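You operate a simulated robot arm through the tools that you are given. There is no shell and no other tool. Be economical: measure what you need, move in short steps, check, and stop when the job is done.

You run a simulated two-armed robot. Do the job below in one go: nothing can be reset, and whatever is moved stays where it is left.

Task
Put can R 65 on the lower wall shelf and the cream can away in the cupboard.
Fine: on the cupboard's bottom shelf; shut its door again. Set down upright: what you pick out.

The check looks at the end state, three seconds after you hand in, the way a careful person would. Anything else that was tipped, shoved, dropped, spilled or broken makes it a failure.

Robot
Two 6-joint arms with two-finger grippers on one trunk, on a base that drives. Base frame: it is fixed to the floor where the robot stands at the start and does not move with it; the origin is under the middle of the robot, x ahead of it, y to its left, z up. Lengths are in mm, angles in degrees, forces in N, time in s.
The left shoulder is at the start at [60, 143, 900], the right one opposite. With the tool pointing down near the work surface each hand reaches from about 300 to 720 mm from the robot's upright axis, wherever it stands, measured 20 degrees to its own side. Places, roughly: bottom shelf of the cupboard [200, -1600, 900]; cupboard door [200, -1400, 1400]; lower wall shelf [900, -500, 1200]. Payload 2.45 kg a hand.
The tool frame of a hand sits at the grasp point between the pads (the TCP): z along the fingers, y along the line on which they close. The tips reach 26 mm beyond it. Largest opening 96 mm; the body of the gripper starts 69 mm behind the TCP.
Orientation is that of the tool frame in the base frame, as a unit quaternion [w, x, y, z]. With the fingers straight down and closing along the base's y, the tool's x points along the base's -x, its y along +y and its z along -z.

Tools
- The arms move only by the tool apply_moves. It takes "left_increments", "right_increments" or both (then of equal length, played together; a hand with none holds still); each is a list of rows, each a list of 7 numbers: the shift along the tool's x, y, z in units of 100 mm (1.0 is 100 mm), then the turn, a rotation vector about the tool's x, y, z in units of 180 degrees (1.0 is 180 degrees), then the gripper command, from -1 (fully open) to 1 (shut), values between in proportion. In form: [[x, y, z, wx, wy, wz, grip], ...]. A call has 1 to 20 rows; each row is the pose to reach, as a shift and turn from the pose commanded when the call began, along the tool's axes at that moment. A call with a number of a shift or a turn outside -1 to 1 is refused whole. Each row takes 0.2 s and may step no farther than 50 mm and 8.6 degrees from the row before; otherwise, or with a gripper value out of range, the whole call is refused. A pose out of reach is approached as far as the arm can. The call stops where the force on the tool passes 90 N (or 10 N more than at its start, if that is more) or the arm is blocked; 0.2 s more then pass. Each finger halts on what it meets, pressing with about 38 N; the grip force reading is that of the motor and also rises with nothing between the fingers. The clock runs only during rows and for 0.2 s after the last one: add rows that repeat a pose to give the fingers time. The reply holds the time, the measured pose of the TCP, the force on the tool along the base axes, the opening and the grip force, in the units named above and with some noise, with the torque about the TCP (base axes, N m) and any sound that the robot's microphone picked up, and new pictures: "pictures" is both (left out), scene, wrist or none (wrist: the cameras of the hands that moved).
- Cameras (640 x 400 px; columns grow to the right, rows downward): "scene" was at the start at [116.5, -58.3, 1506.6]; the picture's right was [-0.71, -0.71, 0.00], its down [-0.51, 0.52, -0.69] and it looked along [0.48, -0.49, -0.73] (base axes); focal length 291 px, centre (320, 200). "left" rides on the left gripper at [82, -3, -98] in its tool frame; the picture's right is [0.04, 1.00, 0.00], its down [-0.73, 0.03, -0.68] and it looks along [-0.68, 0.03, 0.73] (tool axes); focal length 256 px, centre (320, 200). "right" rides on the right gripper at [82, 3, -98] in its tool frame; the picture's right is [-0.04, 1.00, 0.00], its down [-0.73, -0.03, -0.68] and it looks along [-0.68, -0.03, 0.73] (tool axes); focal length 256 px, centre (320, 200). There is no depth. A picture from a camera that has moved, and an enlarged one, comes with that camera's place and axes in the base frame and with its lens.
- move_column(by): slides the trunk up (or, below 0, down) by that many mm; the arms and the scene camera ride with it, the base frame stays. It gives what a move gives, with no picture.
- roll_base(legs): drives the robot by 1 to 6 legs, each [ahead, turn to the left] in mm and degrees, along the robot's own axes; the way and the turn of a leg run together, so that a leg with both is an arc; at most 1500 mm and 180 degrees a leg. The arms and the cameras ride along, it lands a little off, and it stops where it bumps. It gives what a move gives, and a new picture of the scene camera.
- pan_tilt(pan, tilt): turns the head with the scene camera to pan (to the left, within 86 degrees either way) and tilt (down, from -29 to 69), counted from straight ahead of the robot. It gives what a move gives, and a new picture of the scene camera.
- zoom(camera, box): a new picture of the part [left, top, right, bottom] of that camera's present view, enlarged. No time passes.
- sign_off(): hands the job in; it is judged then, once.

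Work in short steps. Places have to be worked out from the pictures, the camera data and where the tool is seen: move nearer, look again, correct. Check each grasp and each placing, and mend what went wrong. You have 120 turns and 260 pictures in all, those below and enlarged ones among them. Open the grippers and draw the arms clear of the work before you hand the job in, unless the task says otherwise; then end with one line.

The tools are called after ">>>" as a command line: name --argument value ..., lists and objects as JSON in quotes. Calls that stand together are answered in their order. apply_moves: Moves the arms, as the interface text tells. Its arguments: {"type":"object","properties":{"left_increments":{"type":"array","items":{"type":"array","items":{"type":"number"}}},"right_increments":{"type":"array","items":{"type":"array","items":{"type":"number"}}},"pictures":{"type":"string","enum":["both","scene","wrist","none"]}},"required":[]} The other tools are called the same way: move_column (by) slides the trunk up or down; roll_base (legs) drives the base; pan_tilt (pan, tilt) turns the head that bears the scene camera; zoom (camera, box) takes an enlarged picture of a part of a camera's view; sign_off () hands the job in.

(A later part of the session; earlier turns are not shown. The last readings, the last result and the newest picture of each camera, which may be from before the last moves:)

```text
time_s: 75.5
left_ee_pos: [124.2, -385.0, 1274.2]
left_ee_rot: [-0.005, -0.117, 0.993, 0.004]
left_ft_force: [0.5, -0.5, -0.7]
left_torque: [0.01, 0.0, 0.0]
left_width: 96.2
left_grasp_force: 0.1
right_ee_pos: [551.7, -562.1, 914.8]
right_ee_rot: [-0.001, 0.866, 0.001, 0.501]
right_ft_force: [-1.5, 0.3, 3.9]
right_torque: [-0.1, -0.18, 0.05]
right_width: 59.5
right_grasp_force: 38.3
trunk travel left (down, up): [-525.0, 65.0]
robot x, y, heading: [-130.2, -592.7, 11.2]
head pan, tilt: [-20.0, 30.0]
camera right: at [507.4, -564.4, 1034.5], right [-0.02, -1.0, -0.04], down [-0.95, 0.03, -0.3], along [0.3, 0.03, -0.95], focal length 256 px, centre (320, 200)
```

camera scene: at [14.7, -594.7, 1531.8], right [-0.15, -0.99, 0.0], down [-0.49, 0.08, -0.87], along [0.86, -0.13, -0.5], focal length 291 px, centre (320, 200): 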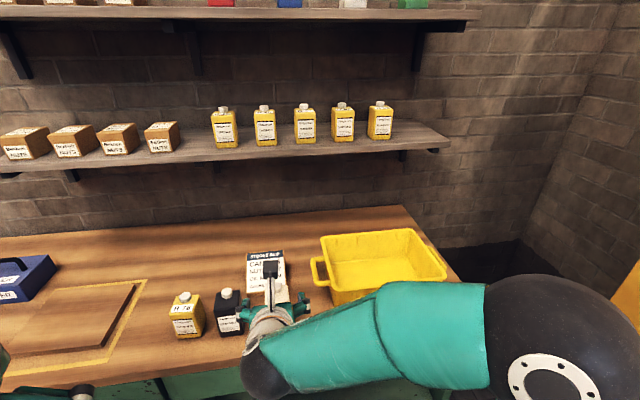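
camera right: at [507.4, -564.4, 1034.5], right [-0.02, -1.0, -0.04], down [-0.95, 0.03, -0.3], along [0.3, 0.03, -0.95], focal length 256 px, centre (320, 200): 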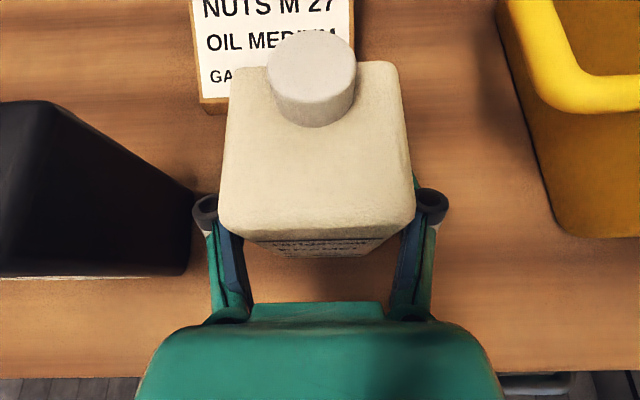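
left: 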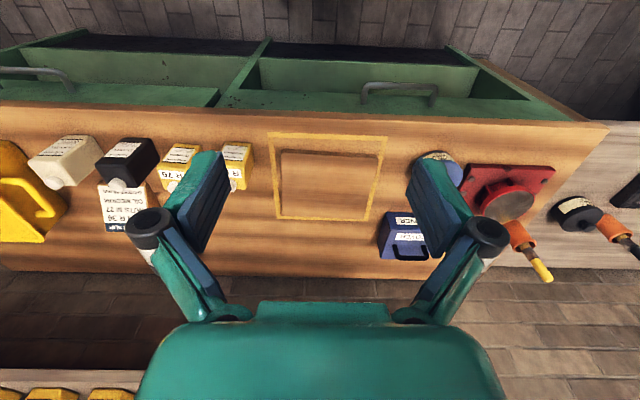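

Gripped at 59.5 mm. I lift it 100 mm and check.

>>> apply_moves --right_increments '[[0.1, 0, -0.06, 0, 0, 0, 1], [0.3, 0, -0.173, 0, 0, 0, 1], [0.58, 0, -0.335, 0, 0, 0, 1], [0.866, 0, -0.5, 0, 0, 0, 1], [0.866, 0, -0.5, 0, 0, 0, 1]]'

```text
time_s: 76.8
left_ee_pos: [125.7, -385.7, 1273.1]
left_ee_rot: [-0.005, -0.118, 0.993, 0.003]
left_ft_force: [0.3, -0.4, 0.5]
left_torque: [-0.02, 0.01, -0.01]
left_width: 96.2
left_grasp_force: 0.0
right_ee_pos: [551.8, -560.9, 1013.6]
right_ee_rot: [-0.001, 0.867, 0.001, 0.499]
right_ft_force: [0.9, -0.4, -4.5]
right_torque: [0.02, 0.01, 0.02]
right_width: 59.7
right_grasp_force: 37.8
trunk travel left (down, up): [-525.0, 65.0]
robot x, y, heading: [-134.1, -592.0, 11.6]
head pan, tilt: [-20.0, 30.0]
camera scene: at [16.9, -594.1, 1531.5], right [-0.15, -0.99, 0.0], down [-0.5, 0.07, -0.87], along [0.86, -0.13, -0.5], focal length 291 px, centre (320, 200)
camera right: at [508.0, -563.8, 1133.4], right [-0.02, -1.0, -0.04], down [-0.96, 0.03, -0.29], along [0.29, 0.03, -0.96], focal length 256 px, centre (320, 200)
```

scene: 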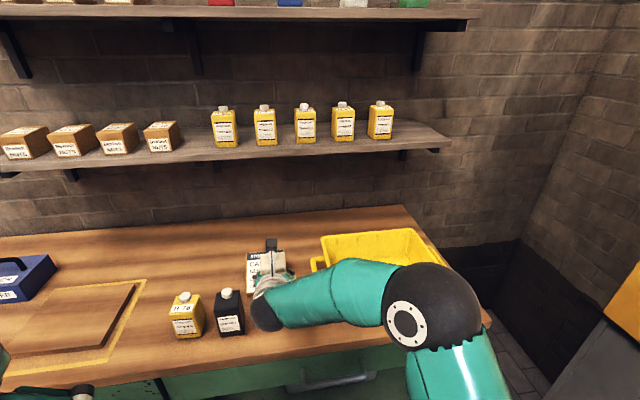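
right: 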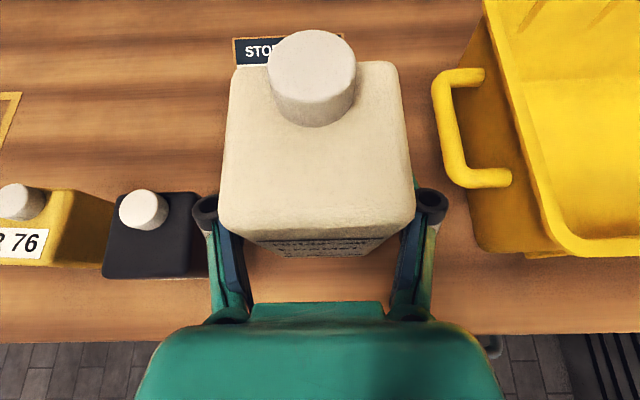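

The cream can hangs upright. I raise it further, drawing back, with the elbow clearing the crate.

>>> apply_moves --right_increments '[[0.22, 0, -0.13, 0, 0, 0, 1], [0.43, 0, -0.35, 0, 0, 0, 1], [0.55, 0, -0.65, 0, 0, 0, 1], [0.59, 0, -0.97, 0, 0, 0, 1]]' --pictures "none"

>>> apply_moves --right_increments '[[0.2, 0, -0.25, 0, 0, 0, 1], [0.4, 0, -0.5, 0, 0, 0, 1], [0.5, 0, -0.75, 0, 0, 0, 1], [0.59, 0, -0.97, 0, 0, 0, 1]]'

```text
time_s: 77.8
left_ee_pos: [125.3, -386.4, 1274.6]
left_ee_rot: [-0.003, -0.117, 0.993, 0.005]
left_ft_force: [-0.9, 0.3, 0.4]
left_torque: [0.02, 0.01, 0.01]
left_width: 96.0
left_grasp_force: 0.1
right_ee_pos: [496.4, -562.1, 1112.9]
right_ee_rot: [-0.002, 0.866, 0.001, 0.5]
right_ft_force: [-0.3, -0.4, -4.1]
right_torque: [0.02, -0.01, -0.02]
right_width: 59.5
right_grasp_force: 37.9
trunk travel left (down, up): [-525.0, 65.0]
robot x, y, heading: [-132.5, -589.3, 11.6]
head pan, tilt: [-20.0, 30.0]
```

```text
time_s: 78.8
left_ee_pos: [123.5, -384.7, 1274.8]
left_ee_rot: [-0.004, -0.117, 0.993, 0.004]
left_ft_force: [-0.6, 0.2, 0.2]
left_torque: [0.0, 0.01, -0.02]
left_width: 96.1
left_grasp_force: 0.0
right_ee_pos: [441.4, -561.0, 1213.6]
right_ee_rot: [-0.001, 0.866, 0.001, 0.5]
right_ft_force: [-0.1, 0.3, -3.8]
right_torque: [0.0, 0.02, -0.02]
right_width: 59.7
right_grasp_force: 37.6
trunk travel left (down, up): [-525.0, 65.0]
robot x, y, heading: [-135.6, -590.6, 11.5]
head pan, tilt: [-20.0, 30.0]
camera scene: at [15.4, -594.3, 1531.7], right [-0.15, -0.99, 0.0], down [-0.49, 0.08, -0.87], along [0.86, -0.13, -0.5], focal length 291 px, centre (320, 200)
camera right: at [398.2, -564.4, 1333.9], right [-0.02, -1.0, -0.04], down [-0.95, 0.03, -0.3], along [0.3, 0.03, -0.95], focal length 256 px, centre (320, 200)
```

scene: 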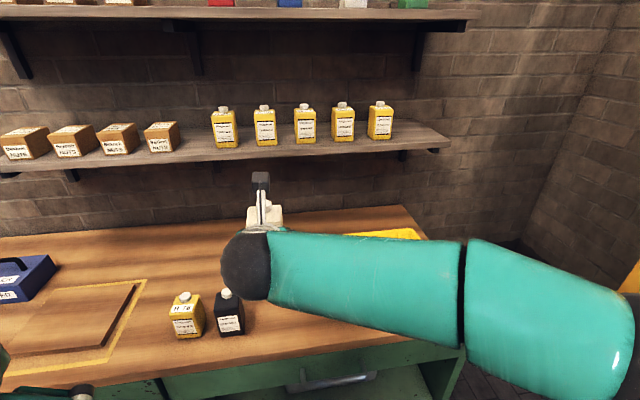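
right: 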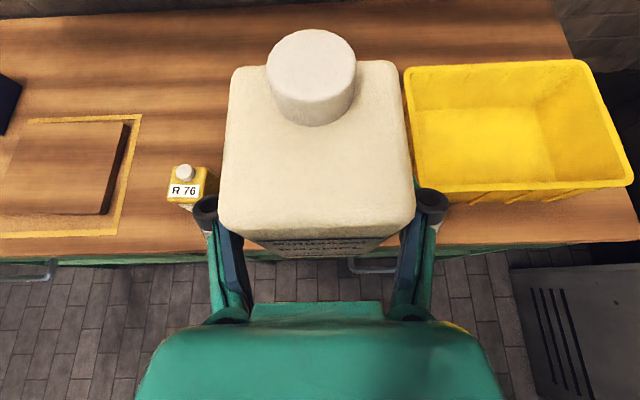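

Now to the cupboard: I turn right in 25° steps at this spot; the carried can's sweep stays short of the cupboard.

>>> roll_base --legs '[[0, -25]]'

>>> roll_base --legs '[[0, -25]]'

>>> roll_base --legs '[[0, -25]]'

>>> roll_base --legs '[[0, -25]]'

>>> pan_tilt --pan 0 --tilt 20

```text
time_s: 80.6
left_ee_pos: [184.5, -513.5, 1274.3]
left_ee_rot: [-0.003, 0.101, 0.995, 0.004]
left_ft_force: [-0.2, 0.1, -0.2]
left_torque: [0.01, 0.01, -0.02]
left_width: 95.9
left_grasp_force: 0.2
right_ee_pos: [398.1, -809.2, 1212.5]
right_ee_rot: [0.108, 0.845, -0.187, 0.489]
right_ft_force: [-1.3, 0.1, -4.0]
right_torque: [0.02, 0.0, -0.01]
right_width: 59.6
right_grasp_force: 37.4
trunk travel left (down, up): [-525.0, 65.0]
robot x, y, heading: [-137.1, -577.1, -13.6]
head pan, tilt: [-20.0, 30.0]
camera scene: at [2.0, -641.4, 1531.7], right [-0.55, -0.83, 0.0], down [-0.42, 0.28, -0.87], along [0.72, -0.48, -0.5], focal length 291 px, centre (320, 200)
```

scene: 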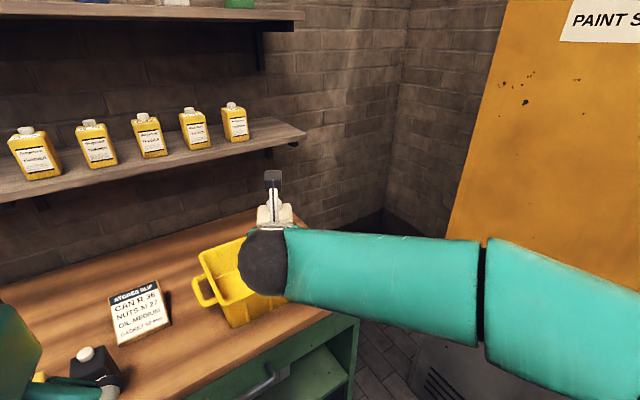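

```text
time_s: 82.4
left_ee_pos: [180.3, -652.8, 1274.9]
left_ee_rot: [-0.001, 0.313, 0.95, 0.005]
left_ft_force: [0.4, 0.0, -0.4]
left_torque: [0.02, 0.0, 0.02]
left_width: 96.1
left_grasp_force: 0.0
right_ee_pos: [248.7, -1009.9, 1213.2]
right_ee_rot: [0.21, 0.786, -0.365, 0.452]
right_ft_force: [0.2, 1.0, -4.6]
right_torque: [-0.03, 0.01, 0.02]
right_width: 59.6
right_grasp_force: 38.1
trunk travel left (down, up): [-525.0, 65.0]
robot x, y, heading: [-122.7, -563.7, -38.6]
head pan, tilt: [-20.0, 30.0]
camera scene: at [-29.4, -680.1, 1531.7], right [-0.85, -0.52, 0.0], down [-0.26, 0.43, -0.87], along [0.45, -0.74, -0.5], focal length 291 px, centre (320, 200)
```

scene: 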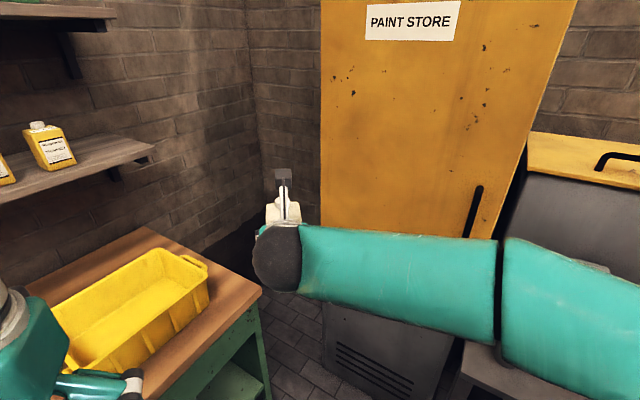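

```text
time_s: 84.2
left_ee_pos: [114.3, -774.9, 1274.3]
left_ee_rot: [-0.001, 0.513, 0.859, 0.006]
left_ft_force: [0.1, -0.5, 0.5]
left_torque: [0.02, 0.01, 0.0]
left_width: 95.8
left_grasp_force: 0.0
right_ee_pos: [25.6, -1127.7, 1213.7]
right_ee_rot: [0.304, 0.687, -0.528, 0.396]
right_ft_force: [0.1, -0.3, -3.3]
right_torque: [-0.02, 0.02, -0.03]
right_width: 59.4
right_grasp_force: 38.4
trunk travel left (down, up): [-525.0, 65.0]
robot x, y, heading: [-107.8, -555.5, -63.8]
head pan, tilt: [-20.0, 30.0]
camera scene: at [-71.1, -704.1, 1531.7], right [-0.99, -0.11, 0.0], down [-0.06, 0.5, -0.87], along [0.1, -0.86, -0.5], focal length 291 px, centre (320, 200)
```

scene: 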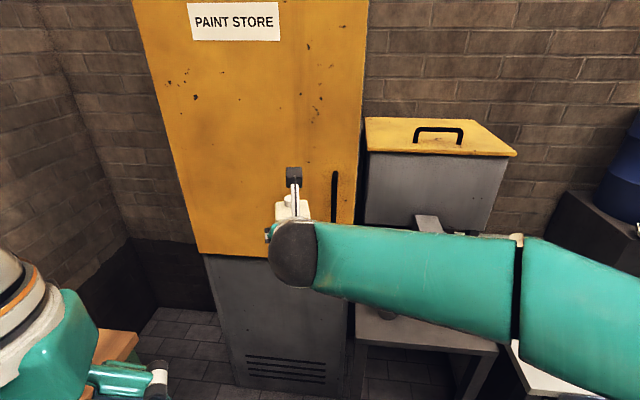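

```text
time_s: 86.0
left_ee_pos: [1.3, -850.0, 1275.9]
left_ee_rot: [0.001, 0.686, 0.728, 0.006]
left_ft_force: [-0.5, -0.4, 0.1]
left_torque: [0.01, 0.03, 0.03]
left_width: 95.8
left_grasp_force: 0.0
right_ee_pos: [-225.7, -1131.5, 1215.1]
right_ee_rot: [-0.382, -0.556, 0.664, -0.321]
right_ft_force: [0.0, 0.9, -4.2]
right_torque: [0.02, 0.0, 0.01]
right_width: 59.5
right_grasp_force: 37.9
trunk travel left (down, up): [-525.0, 65.0]
robot x, y, heading: [-92.1, -559.4, -88.8]
head pan, tilt: [-20.0, 30.0]
camera scene: at [-119.4, -706.8, 1531.6], right [-0.95, 0.32, 0.0], down [0.16, 0.47, -0.87], along [-0.27, -0.82, -0.5], focal length 291 px, centre (320, 200)
```

scene: 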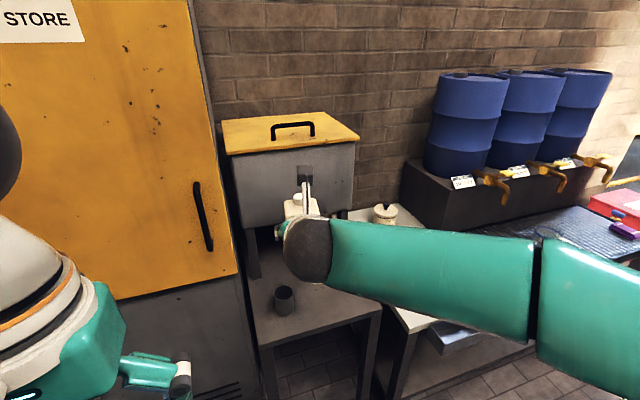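

```text
time_s: 86.9
left_ee_pos: [3.3, -850.5, 1275.1]
left_ee_rot: [-0.001, 0.686, 0.728, 0.005]
left_ft_force: [0.0, 0.3, -0.4]
left_torque: [0.01, 0.03, 0.02]
left_width: 95.8
left_grasp_force: 0.1
right_ee_pos: [-226.5, -1131.7, 1215.8]
right_ee_rot: [-0.383, -0.557, 0.664, -0.321]
right_ft_force: [0.7, -0.1, -4.7]
right_torque: [-0.03, 0.03, 0.0]
right_width: 59.7
right_grasp_force: 37.8
trunk travel left (down, up): [-525.0, 65.0]
robot x, y, heading: [-92.6, -558.9, -88.6]
head pan, tilt: [0.0, 20.0]
camera scene: at [-87.3, -713.9, 1547.7], right [-1.0, -0.03, 0.0], down [-0.01, 0.34, -0.94], along [0.02, -0.94, -0.34], focal length 291 px, centre (320, 200)
```

scene: 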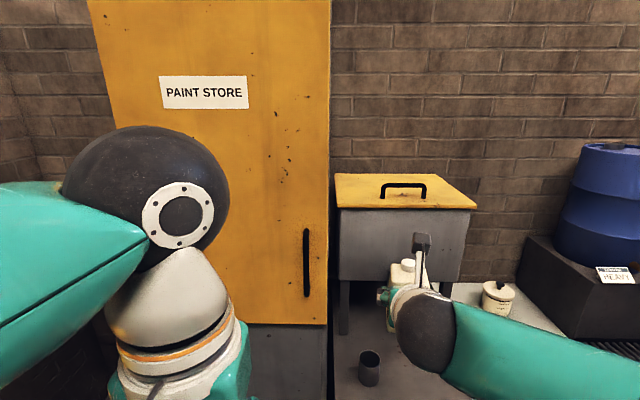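

The handle triangulates to about [-32, -1370], z 1033–1231; door from x≈-93 to hinge ≈445. I turn the left gripper to point forward (mirrored turn), camera on top.

>>> apply_moves --left_increments '[[0, 0, 0, 0.0238, 0, -0.0412, -1], [0, 0, 0, 0.0476, 0, -0.0825, -1], [0, 0, 0, 0.0714, 0, -0.1237, -1], [0, 0, 0, 0.0952, 0, -0.165, -1], [0, 0, 0, 0.119, 0, -0.2062, -1], [0, 0, 0, 0.1429, 0, -0.2474, -1], [0, 0, 0, 0.1667, 0, -0.2887, -1], [0, 0, 0, 0.1905, 0, -0.3299, -1], [0, 0, 0, 0.2143, 0, -0.3712, -1], [0, 0, 0, 0.2381, 0, -0.4124, -1], [0, 0, 0, 0.2619, 0, -0.4536, -1], [0, 0, 0, 0.2857, 0, -0.4949, -1], [0, 0, 0, 0.3095, 0, -0.5361, -1], [0, 0, 0, 0.3333, 0, -0.5774, -1], [0, 0, 0, 0.3571, 0, -0.6186, -1], [0, 0, 0, 0.381, 0, -0.6598, -1], [0, 0, 0, 0.4048, 0, -0.7011, -1], [0, 0, 0, 0.4286, 0, -0.7423, -1], [0, 0, 0, 0.4524, 0, -0.7835, -1], [0, 0, 0, 0.4762, 0, -0.8248, -1]]'

```text
time_s: 91.1
left_ee_pos: [199.3, -888.3, 1222.1]
left_ee_rot: [-0.345, -0.572, 0.652, -0.359]
left_ft_force: [-1.1, 0.4, 0.2]
left_torque: [-0.01, 0.0, 0.0]
left_width: 96.1
left_grasp_force: 0.1
left hand out of reach, approached as far as the arm can: row 14, 15, 16, 17, 18, 19, 20
right_ee_pos: [-228.3, -1131.6, 1214.4]
right_ee_rot: [-0.382, -0.557, 0.664, -0.321]
right_ft_force: [0.1, -0.1, -4.2]
right_torque: [0.0, 0.0, -0.02]
right_width: 59.7
right_grasp_force: 37.9
trunk travel left (down, up): [-525.0, 65.0]
robot x, y, heading: [-88.7, -558.2, -88.5]
head pan, tilt: [0.0, 20.0]
camera scene: at [-88.5, -713.7, 1547.8], right [-1.0, -0.03, 0.0], down [-0.01, 0.34, -0.94], along [0.02, -0.94, -0.34], focal length 291 px, centre (320, 200)
camera left: at [198.6, -844.8, 1341.9], right [-1.0, 0.07, -0.04], down [0.08, 0.95, -0.29], along [0.02, -0.29, -0.96], focal length 256 px, centre (320, 200)
```

scene: 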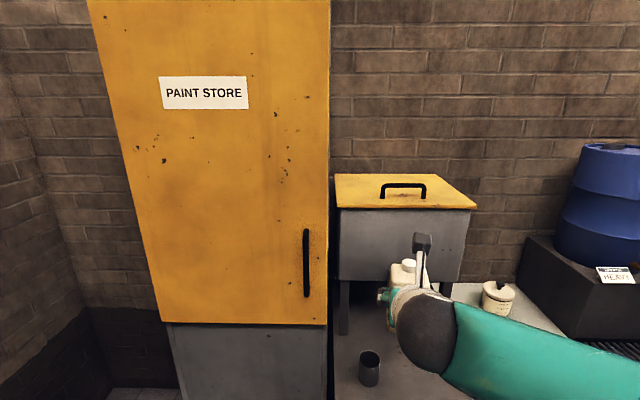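
left: 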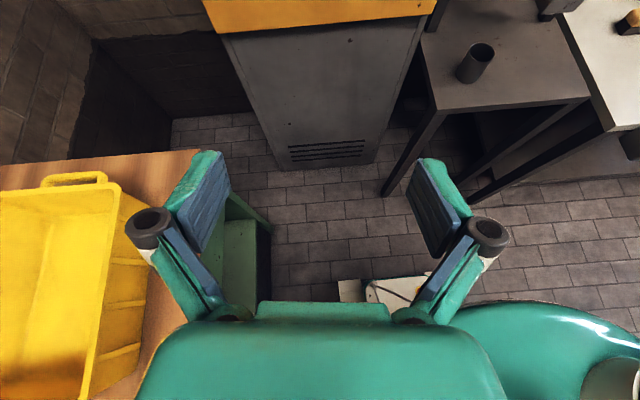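

The left hand slid to where it can reach, [199, -888, 1222], already pointing at the cupboard. I tuck the right hand (with the can) up, back and to the right, clear of the hopper, and advance the left hand a little.

>>> apply_moves --left_increments '[[0.1, 0, 0.17, 0.0238, 0, -0.0412, -1], [0.2, 0, 0.35, 0.0238, 0, -0.0412, -1], [0.3, 0, 0.52, 0.0238, 0, -0.0412, -1], [0.4, 0, 0.69, 0.0238, 0, -0.0412, -1], [0.4, 0, 0.69, 0.0238, 0, -0.0412, -1]]' --right_increments '[[0.12, 0.25, -0.2, 0, 0, 0, 1], [0.24, 0.5, -0.4, 0, 0, 0, 1], [0.36, 0.75, -0.6, 0, 0, 0, 1], [0.47, 0.98, -0.78, 0, 0, 0, 1], [0.47, 0.98, -0.78, 0, 0, 0, 1]]' --pictures "scene"

```text
time_s: 92.3
left_ee_pos: [243.4, -954.8, 1207.7]
left_ee_rot: [0.34, 0.629, -0.597, 0.364]
left_ft_force: [0.3, -0.7, -0.5]
left_torque: [0.01, 0.03, -0.02]
left_width: 95.6
left_grasp_force: 0.0
left hand out of reach, approached as far as the arm can: row 1, 2, 3, 4, 5
right_ee_pos: [-316.5, -1071.0, 1296.7]
right_ee_rot: [-0.383, -0.557, 0.663, -0.321]
right_ft_force: [-0.1, 0.3, -4.3]
right_torque: [0.01, -0.01, 0.04]
right_width: 59.4
right_grasp_force: 37.9
trunk travel left (down, up): [-525.0, 65.0]
robot x, y, heading: [-95.7, -561.4, -88.7]
head pan, tilt: [0.0, 20.0]
camera scene: at [-88.2, -713.1, 1547.8], right [-1.0, -0.03, 0.0], down [-0.01, 0.34, -0.94], along [0.02, -0.94, -0.34], focal length 291 px, centre (320, 200)
```

scene: 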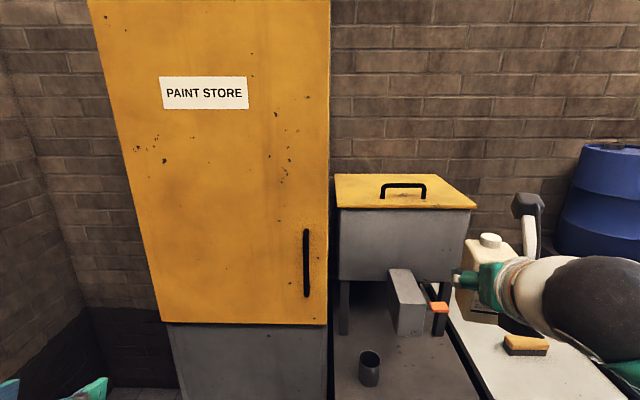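

Continuing the left hand forward into its reachable zone.

>>> apply_moves --left_increments '[[0.12, 0, 0.22, 0, 0, 0, -1], [0.25, 0, 0.43, 0, 0, 0, -1], [0.37, 0, 0.65, 0, 0, 0, -1], [0.5, 0, 0.866, 0, 0, 0, -1], [0.5, 0, 0.866, 0, 0, 0, -1], [0.5, 0, 0.866, 0, 0, 0, -1]]'

```text
time_s: 93.7
left_ee_pos: [265.0, -1052.3, 1206.7]
left_ee_rot: [0.34, 0.629, -0.598, 0.361]
left_ft_force: [0.2, 0.4, -0.6]
left_torque: [-0.03, -0.01, 0.03]
left_width: 96.1
left_grasp_force: 0.1
left hand out of reach, approached as far as the arm can: row 1, 2, 3, 4, 5, 6
right_ee_pos: [-317.4, -1072.0, 1295.6]
right_ee_rot: [-0.382, -0.558, 0.663, -0.322]
right_ft_force: [-0.7, -0.3, -4.0]
right_torque: [0.03, 0.01, 0.02]
right_width: 59.6
right_grasp_force: 38.8
trunk travel left (down, up): [-525.0, 65.0]
robot x, y, heading: [-90.9, -555.3, -88.6]
head pan, tilt: [0.0, 20.0]
camera scene: at [-88.2, -714.3, 1547.6], right [-1.0, -0.03, 0.0], down [-0.01, 0.34, -0.94], along [0.02, -0.94, -0.34], focal length 291 px, centre (320, 200)
camera left: at [265.4, -1009.3, 1326.1], right [-1.0, -0.07, 0.03], down [-0.08, 0.95, -0.29], along [-0.01, -0.29, -0.96], focal length 256 px, centre (320, 200)
```

scene: 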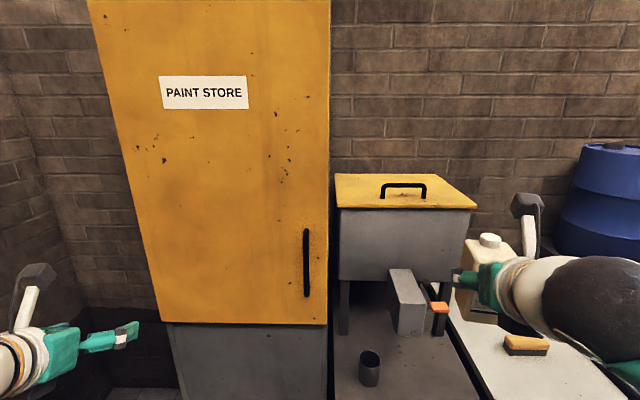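
left: 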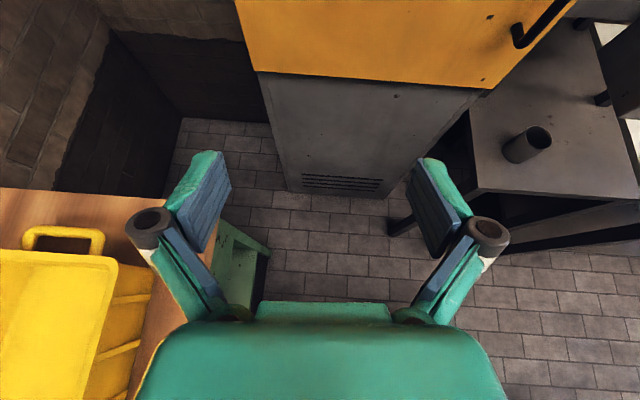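

It moves along the commanded direction. I now shift the left hand toward the handle's x.

>>> apply_moves --left_increments '[[0, 0.25, 0, 0, 0, 0, -1], [0, 0.5, 0, 0, 0, 0, -1], [0, 0.75, 0, 0, 0, 0, -1], [0, 1.0, 0, 0, 0, 0, -1], [0, 1.0, 0, 0, 0, 0, -1]]' --pictures "none"

>>> apply_moves --left_increments '[[0, 0.25, 0, 0, 0, 0, -1], [0, 0.5, 0, 0, 0, 0, -1], [0, 0.75, 0, 0, 0, 0, -1], [0, 1.0, 0, 0, 0, 0, -1], [0, 1.0, 0, 0, 0, 0, -1]]'

```text
time_s: 94.9
left_ee_pos: [225.1, -1059.8, 1214.1]
left_ee_rot: [-0.394, -0.594, 0.6, -0.364]
left_ft_force: [-0.6, -0.3, 0.0]
left_torque: [0.01, 0.01, -0.03]
left_width: 96.0
left_grasp_force: 0.0
left hand out of reach, approached as far as the arm can: row 1, 2, 3, 4
right_ee_pos: [-316.0, -1071.2, 1297.5]
right_ee_rot: [-0.381, -0.558, 0.664, -0.321]
right_ft_force: [0.7, 0.4, -4.2]
right_torque: [0.01, -0.01, 0.02]
right_width: 59.6
right_grasp_force: 38.0
trunk travel left (down, up): [-525.0, 65.0]
robot x, y, heading: [-90.7, -559.7, -88.5]
head pan, tilt: [0.0, 20.0]
```

```text
time_s: 96.1
left_ee_pos: [233.6, -1047.4, 1187.8]
left_ee_rot: [0.359, 0.616, -0.608, 0.35]
left_ft_force: [-1.1, 0.6, 0.3]
left_torque: [-0.02, -0.03, 0.01]
left_width: 95.7
left_grasp_force: 0.0
left hand out of reach, approached as far as the arm can: row 1, 2, 3, 4, 5
right_ee_pos: [-316.3, -1071.6, 1295.0]
right_ee_rot: [-0.382, -0.556, 0.664, -0.321]
right_ft_force: [0.5, -0.4, -5.1]
right_torque: [0.01, 0.0, -0.01]
right_width: 59.5
right_grasp_force: 37.7
trunk travel left (down, up): [-525.0, 65.0]
robot x, y, heading: [-91.6, -557.9, -88.7]
head pan, tilt: [0.0, 20.0]
camera scene: at [-88.3, -713.7, 1547.7], right [-1.0, -0.03, 0.0], down [-0.01, 0.34, -0.94], along [0.02, -0.94, -0.34], focal length 291 px, centre (320, 200)
camera left: at [239.9, -1004.1, 1307.5], right [-1.0, -0.02, 0.05], down [-0.04, 0.95, -0.3], along [-0.04, -0.3, -0.95], focal length 256 px, centre (320, 200)
```

scene: 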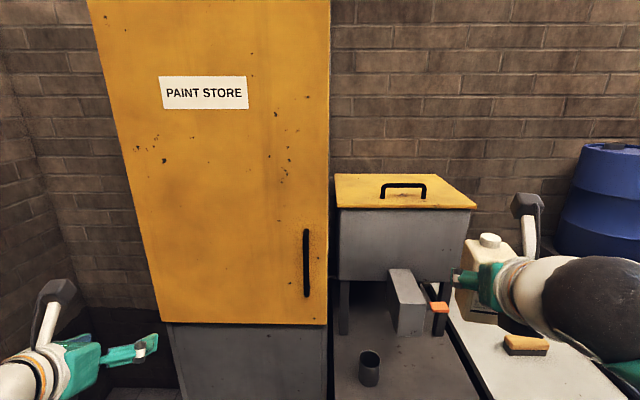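
left: 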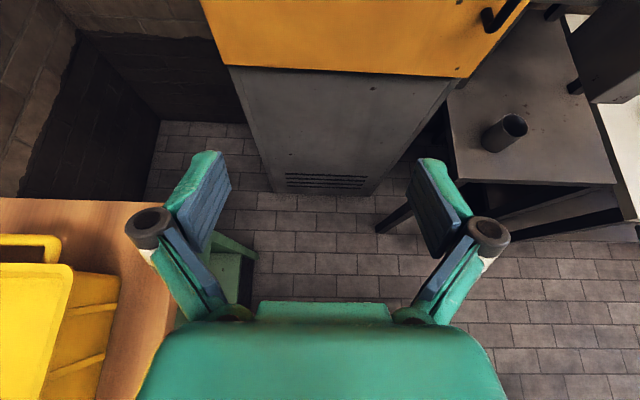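

Possibly the hand is just too near the body; the right arm needed about 550 mm ahead. I push the left hand 100 mm farther ahead first, then inward.

>>> apply_moves --left_increments '[[0.12, 0, 0.22, 0, 0, 0, -1], [0.25, 0, 0.43, 0, 0, 0, -1], [0.37, 0, 0.65, 0, 0, 0, -1], [0.5, 0, 0.866, 0, 0, 0, -1], [0.5, 0.25, 0.866, 0, 0, 0, -1], [0.5, 0.5, 0.866, 0, 0, 0, -1], [0.5, 0.75, 0.866, 0, 0, 0, -1], [0.5, 1.0, 0.866, 0, 0, 0, -1], [0.5, 1.0, 0.866, 0, 0, 0, -1]]' --pictures "none"

```text
time_s: 98.1
left_ee_pos: [210.6, -1154.8, 1178.1]
left_ee_rot: [-0.379, -0.602, 0.619, -0.334]
left_ft_force: [0.3, 1.1, -1.0]
left_torque: [-0.02, -0.01, -0.01]
left_width: 96.2
left_grasp_force: 0.1
left hand out of reach, approached as far as the arm can: row 3, 4, 5, 6, 7, 8, 9
right_ee_pos: [-316.2, -1070.8, 1296.9]
right_ee_rot: [-0.382, -0.557, 0.664, -0.322]
right_ft_force: [-0.5, -0.4, -4.5]
right_torque: [0.01, -0.01, -0.01]
right_width: 59.7
right_grasp_force: 38.8
trunk travel left (down, up): [-525.0, 65.0]
robot x, y, heading: [-94.0, -560.1, -88.3]
head pan, tilt: [0.0, 20.0]
```

Still limited: the left wrist was turned the wrong way round. I unwind it, turning back through pointing-down and on the other way.

>>> apply_moves --left_increments '[[0, 0, 0, -0.0238, 0, 0.0412, -1], [0, 0, 0, -0.0476, 0, 0.0825, -1], [0, 0, 0, -0.0714, 0, 0.1237, -1], [0, 0, 0, -0.0952, 0, 0.165, -1], [0, 0, 0, -0.119, 0, 0.2062, -1], [0, 0, 0, -0.1429, 0, 0.2474, -1], [0, 0, 0, -0.1667, 0, 0.2887, -1], [0, 0, 0, -0.1905, 0, 0.3299, -1], [0, 0, 0, -0.2143, 0, 0.3712, -1], [0, 0, 0, -0.2381, 0, 0.4124, -1], [0, 0, 0, -0.2619, 0, 0.4536, -1], [0, 0, 0, -0.2857, 0, 0.4949, -1], [0, 0, 0, -0.3095, 0, 0.5361, -1], [0, 0, 0, -0.3333, 0, 0.5774, -1], [0, 0, 0, -0.3571, 0, 0.6186, -1], [0, 0, 0, -0.381, 0, 0.6598, -1], [0, 0, 0, -0.4048, 0, 0.7011, -1], [0, 0, 0, -0.4286, 0, 0.7423, -1], [0, 0, 0, -0.4524, 0, 0.7835, -1], [0, 0, 0, -0.4762, 0, 0.8248, -1]]' --pictures "none"

>>> apply_moves --left_increments '[[0, 0, 0, -0.0238, 0, 0.0412, -1], [0, 0, 0, -0.0476, 0, 0.0825, -1], [0, 0, 0, -0.0714, 0, 0.1237, -1], [0, 0, 0, -0.0952, 0, 0.165, -1], [0, 0, 0, -0.119, 0, 0.2062, -1], [0, 0, 0, -0.1429, 0, 0.2474, -1], [0, 0, 0, -0.1667, 0, 0.2887, -1], [0, 0, 0, -0.1905, 0, 0.3299, -1], [0, 0, 0, -0.2143, 0, 0.3712, -1], [0, 0, 0, -0.2381, 0, 0.4124, -1], [0, 0, 0, -0.2619, 0, 0.4536, -1], [0, 0, 0, -0.2857, 0, 0.4949, -1], [0, 0, 0, -0.3095, 0, 0.5361, -1], [0, 0, 0, -0.3333, 0, 0.5774, -1], [0, 0, 0, -0.3571, 0, 0.6186, -1], [0, 0, 0, -0.381, 0, 0.6598, -1], [0, 0, 0, -0.4048, 0, 0.7011, -1], [0, 0, 0, -0.4286, 0, 0.7423, -1], [0, 0, 0, -0.4524, 0, 0.7835, -1], [0, 0, 0, -0.4762, 0, 0.8248, -1]]'

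```text
time_s: 102.3
left_ee_pos: [131.6, -1131.7, 1174.1]
left_ee_rot: [-0.032, 0.66, 0.75, -0.033]
left_ft_force: [-1.2, 0.5, 0.4]
left_torque: [-0.02, 0.0, -0.01]
left_width: 96.2
left_grasp_force: 0.1
left hand out of reach, approached as far as the arm can: row 1, 16, 17, 18, 19, 20
right_ee_pos: [-318.3, -1072.1, 1294.6]
right_ee_rot: [-0.383, -0.556, 0.664, -0.321]
right_ft_force: [-0.1, 0.2, -2.8]
right_torque: [0.02, -0.02, -0.02]
right_width: 59.6
right_grasp_force: 38.0
trunk travel left (down, up): [-525.0, 65.0]
robot x, y, heading: [-89.7, -559.2, -88.8]
head pan, tilt: [0.0, 20.0]
```

```text
time_s: 106.5
left_ee_pos: [131.2, -1131.7, 1173.7]
left_ee_rot: [0.355, 0.713, -0.496, 0.345]
left_ft_force: [0.0, 0.4, -0.5]
left_torque: [-0.02, 0.02, -0.01]
left_width: 96.1
left_grasp_force: 0.1
right_ee_pos: [-316.6, -1071.7, 1295.6]
right_ee_rot: [-0.381, -0.557, 0.664, -0.321]
right_ft_force: [0.8, 0.2, -4.0]
right_torque: [0.02, 0.0, 0.0]
right_width: 60.0
right_grasp_force: 38.5
trunk travel left (down, up): [-525.0, 65.0]
robot x, y, heading: [-92.7, -556.2, -88.5]
head pan, tilt: [0.0, 20.0]
camera scene: at [-88.0, -713.7, 1547.7], right [-1.0, -0.03, 0.0], down [-0.01, 0.34, -0.94], along [0.02, -0.94, -0.34], focal length 291 px, centre (320, 200)
camera left: at [143.3, -1085.7, 1292.8], right [-0.94, -0.27, 0.2], down [-0.32, 0.91, -0.27], along [-0.11, -0.31, -0.94], focal length 256 px, centre (320, 200)
```

scene: 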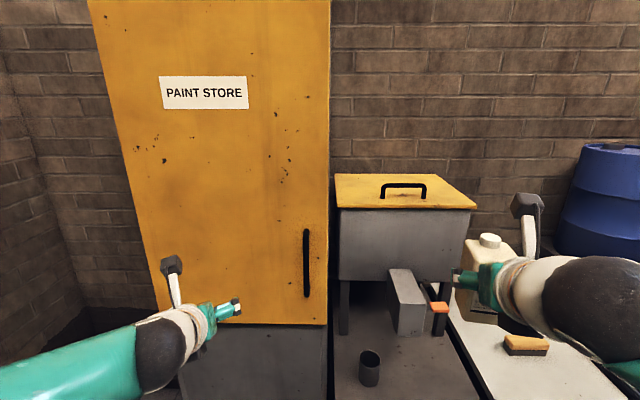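
left: 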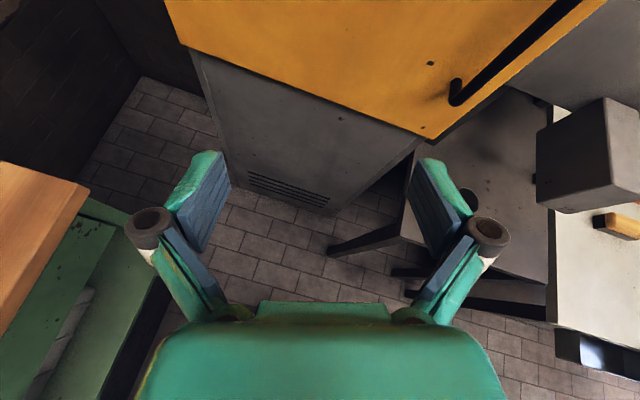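

Now it is in a free configuration. I finish the turn to face the door squarely and drive 140 mm ahead.

>>> apply_moves --left_increments '[[0, 0, 0, -0.015, 0, 0.029, -1], [0, 0, 0, -0.03, 0, 0.058, -1], [0, 0, 0, -0.0451, -0.0008, 0.0871, -1], [0, 0, 0, -0.0451, -0.0008, 0.0871, -1]]' --pictures "none"

>>> roll_base --legs '[[140, 0]]'

```text
time_s: 107.5
left_ee_pos: [132.3, -1131.1, 1173.9]
left_ee_rot: [0.353, 0.613, -0.613, 0.352]
left_ft_force: [0.5, -0.3, 0.4]
left_torque: [-0.03, 0.03, 0.01]
left_width: 95.8
left_grasp_force: 0.1
right_ee_pos: [-316.2, -1071.6, 1295.7]
right_ee_rot: [-0.382, -0.557, 0.663, -0.322]
right_ft_force: [-1.0, 0.4, -4.3]
right_torque: [0.01, -0.02, -0.02]
right_width: 59.7
right_grasp_force: 38.4
trunk travel left (down, up): [-525.0, 65.0]
robot x, y, heading: [-93.8, -559.8, -88.4]
head pan, tilt: [0.0, 20.0]
```

```text
time_s: 108.8
left_ee_pos: [136.0, -1274.9, 1172.7]
left_ee_rot: [0.352, 0.614, -0.612, 0.352]
left_ft_force: [0.4, -0.2, -0.1]
left_torque: [0.02, -0.03, -0.04]
left_width: 96.0
left_grasp_force: 0.1
right_ee_pos: [-312.0, -1216.0, 1294.5]
right_ee_rot: [-0.381, -0.558, 0.664, -0.32]
right_ft_force: [-0.2, -1.1, -4.3]
right_torque: [0.01, 0.0, -0.02]
right_width: 59.4
right_grasp_force: 38.1
trunk travel left (down, up): [-525.0, 65.0]
robot x, y, heading: [-88.3, -698.5, -88.5]
head pan, tilt: [0.0, 20.0]
camera scene: at [-84.4, -858.3, 1547.4], right [-1.0, -0.03, 0.0], down [-0.01, 0.34, -0.94], along [0.02, -0.94, -0.34], focal length 291 px, centre (320, 200)
```

scene: 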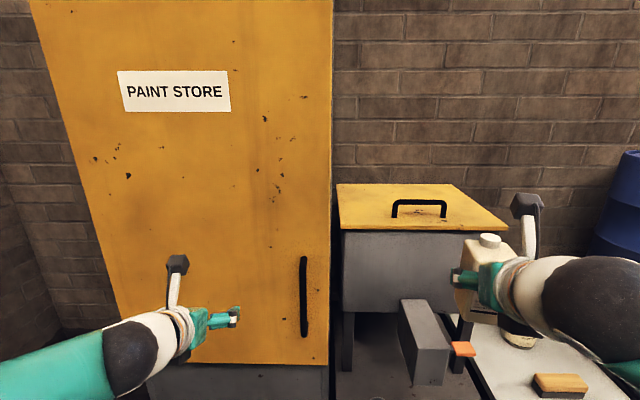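

Handle at x≈-35, z≈1010–1215. I slide the left hand sideways in front of it and look with its own camera.

>>> apply_moves --left_increments '[[-0.1, 0.3, 0.06, 0, 0, 0, -1], [-0.2, 0.6, 0.12, 0, 0, 0, -1], [-0.25, 0.9, 0.15, 0, 0, 0, -1]]' --pictures "none"

>>> apply_moves --left_increments '[[-0.08, 0.3, 0.04, 0, 0, 0, -1], [-0.15, 0.6, 0.08, 0, 0, 0, -1], [-0.21, 0.81, 0.12, 0, 0, 0, -1], [-0.21, 0.81, 0.12, 0, 0, 0, -1]]'

```text
time_s: 109.6
left_ee_pos: [43.2, -1273.5, 1145.0]
left_ee_rot: [0.353, 0.613, -0.612, 0.353]
left_ft_force: [-0.3, 0.5, 0.2]
left_torque: [-0.03, 0.0, 0.0]
left_width: 96.1
left_grasp_force: 0.0
right_ee_pos: [-314.0, -1214.0, 1295.8]
right_ee_rot: [-0.381, -0.558, 0.663, -0.322]
right_ft_force: [0.5, 0.6, -4.5]
right_torque: [0.02, 0.01, 0.01]
right_width: 59.6
right_grasp_force: 38.0
trunk travel left (down, up): [-525.0, 65.0]
robot x, y, heading: [-84.9, -695.8, -88.5]
head pan, tilt: [0.0, 20.0]
```

```text
time_s: 110.6
left_ee_pos: [-36.6, -1274.4, 1121.5]
left_ee_rot: [0.352, 0.615, -0.611, 0.353]
left_ft_force: [0.3, 0.0, -1.1]
left_torque: [-0.01, -0.01, 0.0]
left_width: 96.0
left_grasp_force: 0.0
right_ee_pos: [-312.1, -1214.0, 1297.1]
right_ee_rot: [-0.382, -0.557, 0.664, -0.321]
right_ft_force: [1.2, 0.1, -4.0]
right_torque: [0.05, 0.01, -0.04]
right_width: 59.9
right_grasp_force: 38.2
trunk travel left (down, up): [-525.0, 65.0]
robot x, y, heading: [-90.1, -701.1, -88.6]
head pan, tilt: [0.0, 20.0]
camera scene: at [-84.0, -855.5, 1547.7], right [-1.0, -0.03, 0.0], down [-0.01, 0.34, -0.94], along [0.02, -0.94, -0.34], focal length 291 px, centre (320, 200)
camera left: at [-32.0, -1230.4, 1240.5], right [-1.0, -0.02, 0.04], down [-0.03, 0.96, -0.29], along [-0.03, -0.29, -0.96], focal length 256 px, centre (320, 200)
```

scene: 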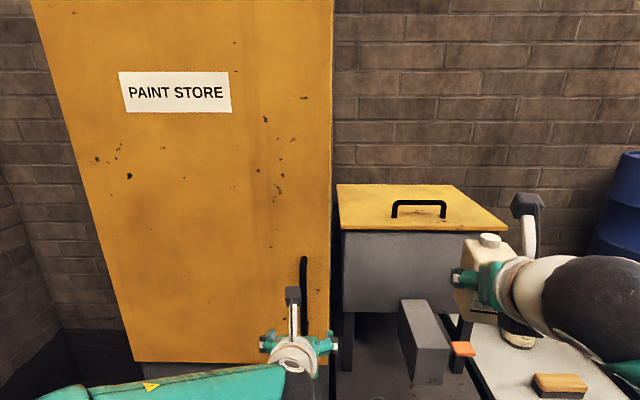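
left: 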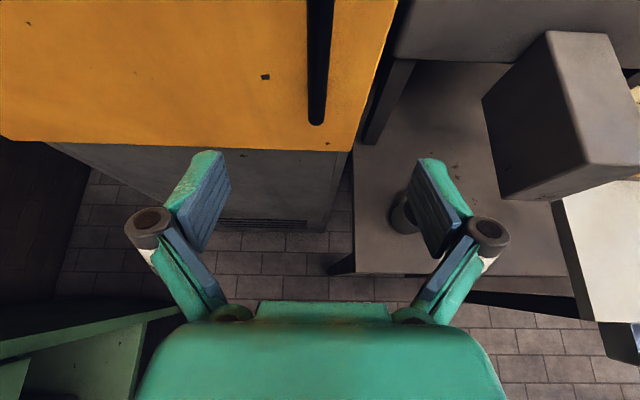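

The handle bar lines up between the fingers. I advance 80 mm horizontally and look.

>>> apply_moves --left_increments '[[0.1, 0, 0.18, 0, 0, 0, -1], [0.2, 0, 0.35, 0, 0, 0, -1], [0.3, 0, 0.52, 0, 0, 0, -1], [0.37, 0, 0.71, 0, 0, 0, -1], [0.37, 0, 0.71, 0, 0, 0, -1]]'

```text
time_s: 111.8
left_ee_pos: [-36.5, -1353.4, 1116.4]
left_ee_rot: [0.353, 0.614, -0.611, 0.354]
left_ft_force: [0.0, -0.4, -0.1]
left_torque: [0.02, -0.01, -0.01]
left_width: 96.1
left_grasp_force: 0.0
right_ee_pos: [-312.3, -1212.5, 1296.2]
right_ee_rot: [-0.382, -0.557, 0.664, -0.321]
right_ft_force: [0.4, 0.5, -4.9]
right_torque: [-0.03, 0.01, 0.01]
right_width: 59.5
right_grasp_force: 37.9
trunk travel left (down, up): [-525.0, 65.0]
robot x, y, heading: [-87.0, -696.9, -88.7]
head pan, tilt: [0.0, 20.0]
camera scene: at [-84.4, -855.2, 1547.8], right [-1.0, -0.03, 0.0], down [-0.01, 0.34, -0.94], along [0.02, -0.94, -0.34], focal length 291 px, centre (320, 200)
camera left: at [-32.0, -1310.5, 1237.1], right [-1.0, -0.02, 0.04], down [-0.03, 0.96, -0.29], along [-0.03, -0.29, -0.96], focal length 256 px, centre (320, 200)
```

scene: 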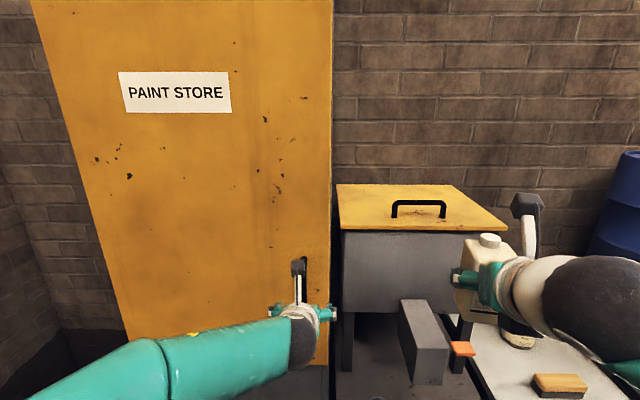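
left: 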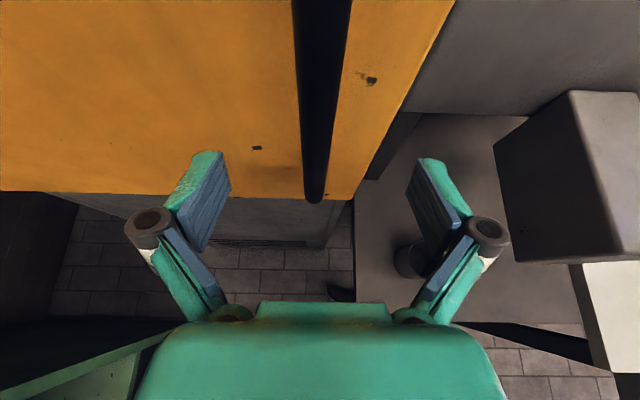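

The bar works out at y≈-1374. I advance 22 mm more and close on it.

>>> apply_moves --left_increments '[[0.05, 0, 0.1, 0, 0, 0, -1], [0.11, 0, 0.19, 0, 0, 0, -1], [0.11, 0, 0.19, 0, 0, 0, 0], [0.11, 0, 0.19, 0, 0, 0, 1], [0.11, 0, 0.19, 0, 0, 0, 1], [0.11, 0, 0.19, 0, 0, 0, 1], [0.11, 0, 0.19, 0, 0, 0, 1]]' --pictures "wrist"

```text
time_s: 113.4
left_ee_pos: [-33.7, -1377.8, 1116.3]
left_ee_rot: [0.353, 0.614, -0.611, 0.353]
left_ft_force: [10.6, -0.9, -0.3]
left_torque: [0.14, -0.24, 0.11]
left_width: 14.9
left_grasp_force: 40.5
right_ee_pos: [-312.2, -1214.4, 1295.5]
right_ee_rot: [-0.383, -0.557, 0.664, -0.32]
right_ft_force: [0.2, 0.4, -4.0]
right_torque: [0.04, -0.03, -0.01]
right_width: 59.6
right_grasp_force: 38.0
trunk travel left (down, up): [-525.0, 65.0]
robot x, y, heading: [-86.2, -697.5, -88.6]
head pan, tilt: [0.0, 20.0]
camera left: at [-29.6, -1333.5, 1237.4], right [-1.0, -0.03, 0.04], down [-0.03, 0.96, -0.29], along [-0.03, -0.29, -0.96], focal length 256 px, centre (320, 200)
```

left: 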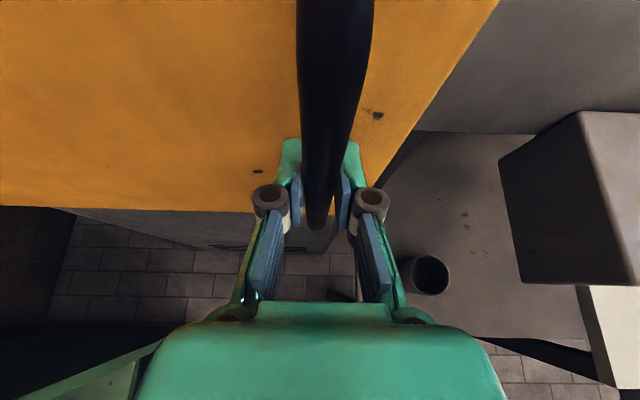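

Gripped the bar (14.9 mm). I pull it along the door's arc: first 10°, turning the hand with the door.

>>> apply_moves --left_increments '[[-0.05, -0.015, -0.085, -0.006, 0, 0.0035, 1], [-0.0975, -0.03, -0.169, -0.012, 0, 0.0069, 1], [-0.15, -0.05, -0.255, -0.018, 0, 0.0104, 1], [-0.195, -0.067, -0.338, -0.0241, 0, 0.0139, 1], [-0.29, -0.11, -0.502, -0.0361, 0, 0.0208, 1], [-0.385, -0.158, -0.667, -0.0481, 0, 0.0278, 1], [-0.385, -0.158, -0.667, -0.0481, 0, 0.0278, 1]]'

```text
time_s: 115.0
left_ee_pos: [-18.9, -1301.7, 1118.1]
left_ee_rot: [-0.384, -0.558, 0.662, -0.32]
left_ft_force: [12.2, -3.8, 0.1]
left_torque: [0.21, -0.38, 0.11]
left_width: 14.6
left_grasp_force: 41.1
right_ee_pos: [-311.6, -1213.3, 1295.9]
right_ee_rot: [-0.382, -0.558, 0.663, -0.321]
right_ft_force: [0.2, 0.4, -4.4]
right_torque: [0.0, -0.02, -0.05]
right_width: 59.9
right_grasp_force: 38.1
trunk travel left (down, up): [-525.0, 65.0]
robot x, y, heading: [-86.4, -700.2, -88.5]
head pan, tilt: [0.0, 20.0]
camera scene: at [-82.4, -856.6, 1547.6], right [-1.0, -0.03, 0.0], down [-0.01, 0.34, -0.94], along [0.02, -0.94, -0.34], focal length 291 px, centre (320, 200)
camera left: at [-6.4, -1257.8, 1237.3], right [-0.99, 0.15, 0.04], down [0.13, 0.95, -0.29], along [-0.08, -0.28, -0.96], focal length 256 px, centre (320, 200)
```

scene: 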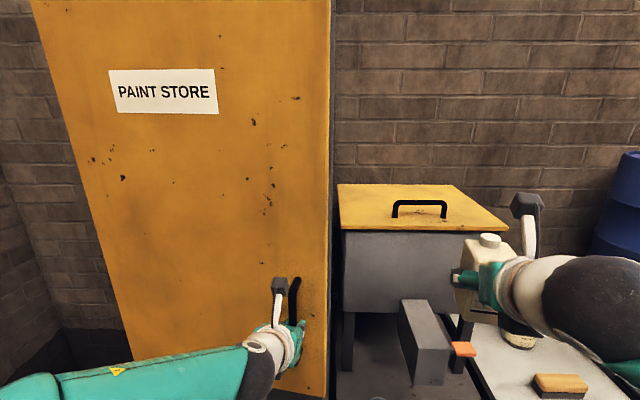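
left: 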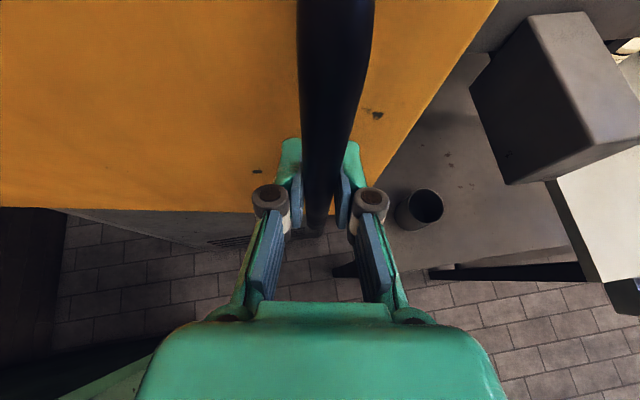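

The door follows with little force. Since the arc is the same in the tool's own frame, I repeat for another 15°.

>>> apply_moves --left_increments '[[-0.0975, -0.03, -0.169, -0.012, 0, 0.0069, 1], [-0.195, -0.067, -0.338, -0.0241, 0, 0.0139, 1], [-0.29, -0.11, -0.502, -0.0361, 0, 0.0208, 1], [-0.385, -0.158, -0.667, -0.0481, 0, 0.0278, 1], [-0.48, -0.22, -0.83, -0.0601, 0, 0.0347, 1], [-0.57, -0.288, -0.987, -0.0722, 0, 0.0417, 1], [-0.57, -0.288, -0.987, -0.0722, 0, 0.0417, 1]]'

```text
time_s: 116.6
left_ee_pos: [28.4, -1192.9, 1117.3]
left_ee_rot: [-0.42, -0.469, 0.73, -0.268]
left_ft_force: [11.6, -7.6, -2.5]
left_torque: [-0.39, -0.06, 0.1]
left_width: 14.9
left_grasp_force: 40.7
right_ee_pos: [-311.4, -1214.1, 1295.3]
right_ee_rot: [-0.383, -0.557, 0.664, -0.32]
right_ft_force: [0.1, -0.2, -3.7]
right_torque: [0.03, -0.02, 0.0]
right_width: 59.7
right_grasp_force: 37.8
trunk travel left (down, up): [-525.0, 65.0]
robot x, y, heading: [-88.0, -698.6, -88.7]
head pan, tilt: [0.0, 20.0]
camera scene: at [-82.6, -857.4, 1547.5], right [-1.0, -0.03, 0.0], down [-0.01, 0.34, -0.94], along [0.02, -0.94, -0.34], focal length 291 px, centre (320, 200)
camera left: at [50.5, -1155.2, 1237.3], right [-0.92, 0.4, 0.04], down [0.37, 0.88, -0.29], along [-0.15, -0.25, -0.96], focal length 256 px, centre (320, 200)
```

scene: 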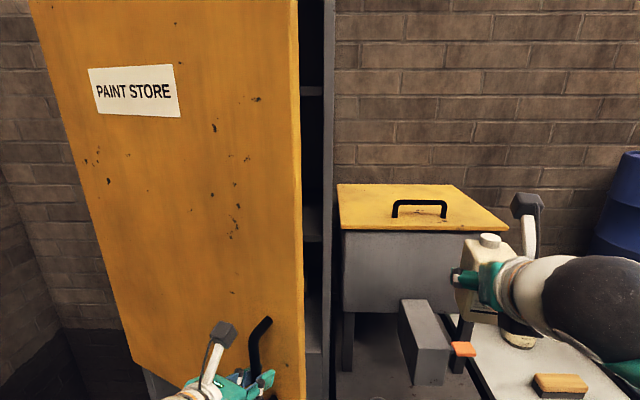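
left: 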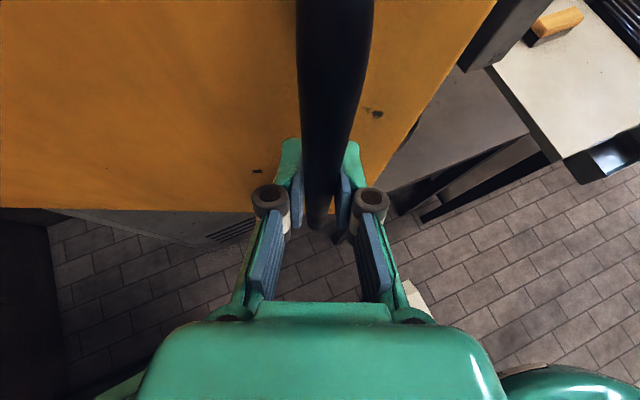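

25° open and going well. Another 15°.

>>> apply_moves --left_increments '[[-0.0975, -0.03, -0.169, -0.012, 0, 0.0069, 1], [-0.195, -0.067, -0.338, -0.0241, 0, 0.0139, 1], [-0.29, -0.11, -0.502, -0.0361, 0, 0.0208, 1], [-0.385, -0.158, -0.667, -0.0481, 0, 0.0278, 1], [-0.48, -0.22, -0.83, -0.0601, 0, 0.0347, 1], [-0.57, -0.288, -0.987, -0.0722, 0, 0.0417, 1], [-0.57, -0.288, -0.987, -0.0722, 0, 0.0417, 1]]' --pictures "scene"

```text
time_s: 118.2
left_ee_pos: [102.4, -1099.5, 1119.7]
left_ee_rot: [-0.455, -0.366, 0.784, -0.213]
left_ft_force: [4.3, -3.1, 25.5]
left_torque: [-0.6, 0.57, -0.05]
left_width: 14.6
left_grasp_force: 41.0
left hand out of reach, approached as far as the arm can: row 1, 2
right_ee_pos: [-312.2, -1211.7, 1297.3]
right_ee_rot: [-0.383, -0.557, 0.663, -0.322]
right_ft_force: [-0.4, 0.0, -4.2]
right_torque: [0.02, 0.01, 0.02]
right_width: 59.6
right_grasp_force: 38.5
trunk travel left (down, up): [-525.0, 65.0]
robot x, y, heading: [-87.9, -698.1, -88.4]
head pan, tilt: [0.0, 20.0]
camera scene: at [-84.6, -854.0, 1548.0], right [-1.0, -0.03, 0.0], down [-0.01, 0.34, -0.94], along [0.02, -0.94, -0.34], focal length 291 px, centre (320, 200)
```

scene: 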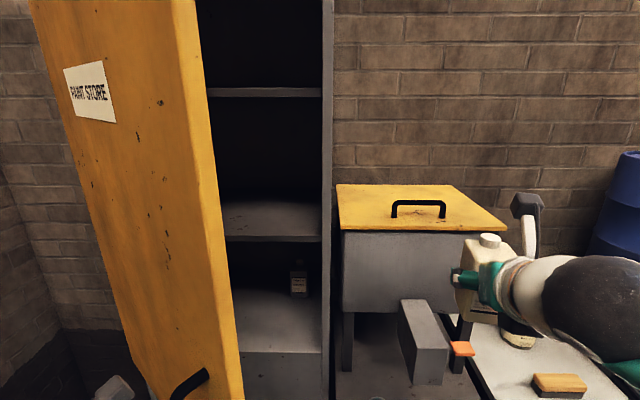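

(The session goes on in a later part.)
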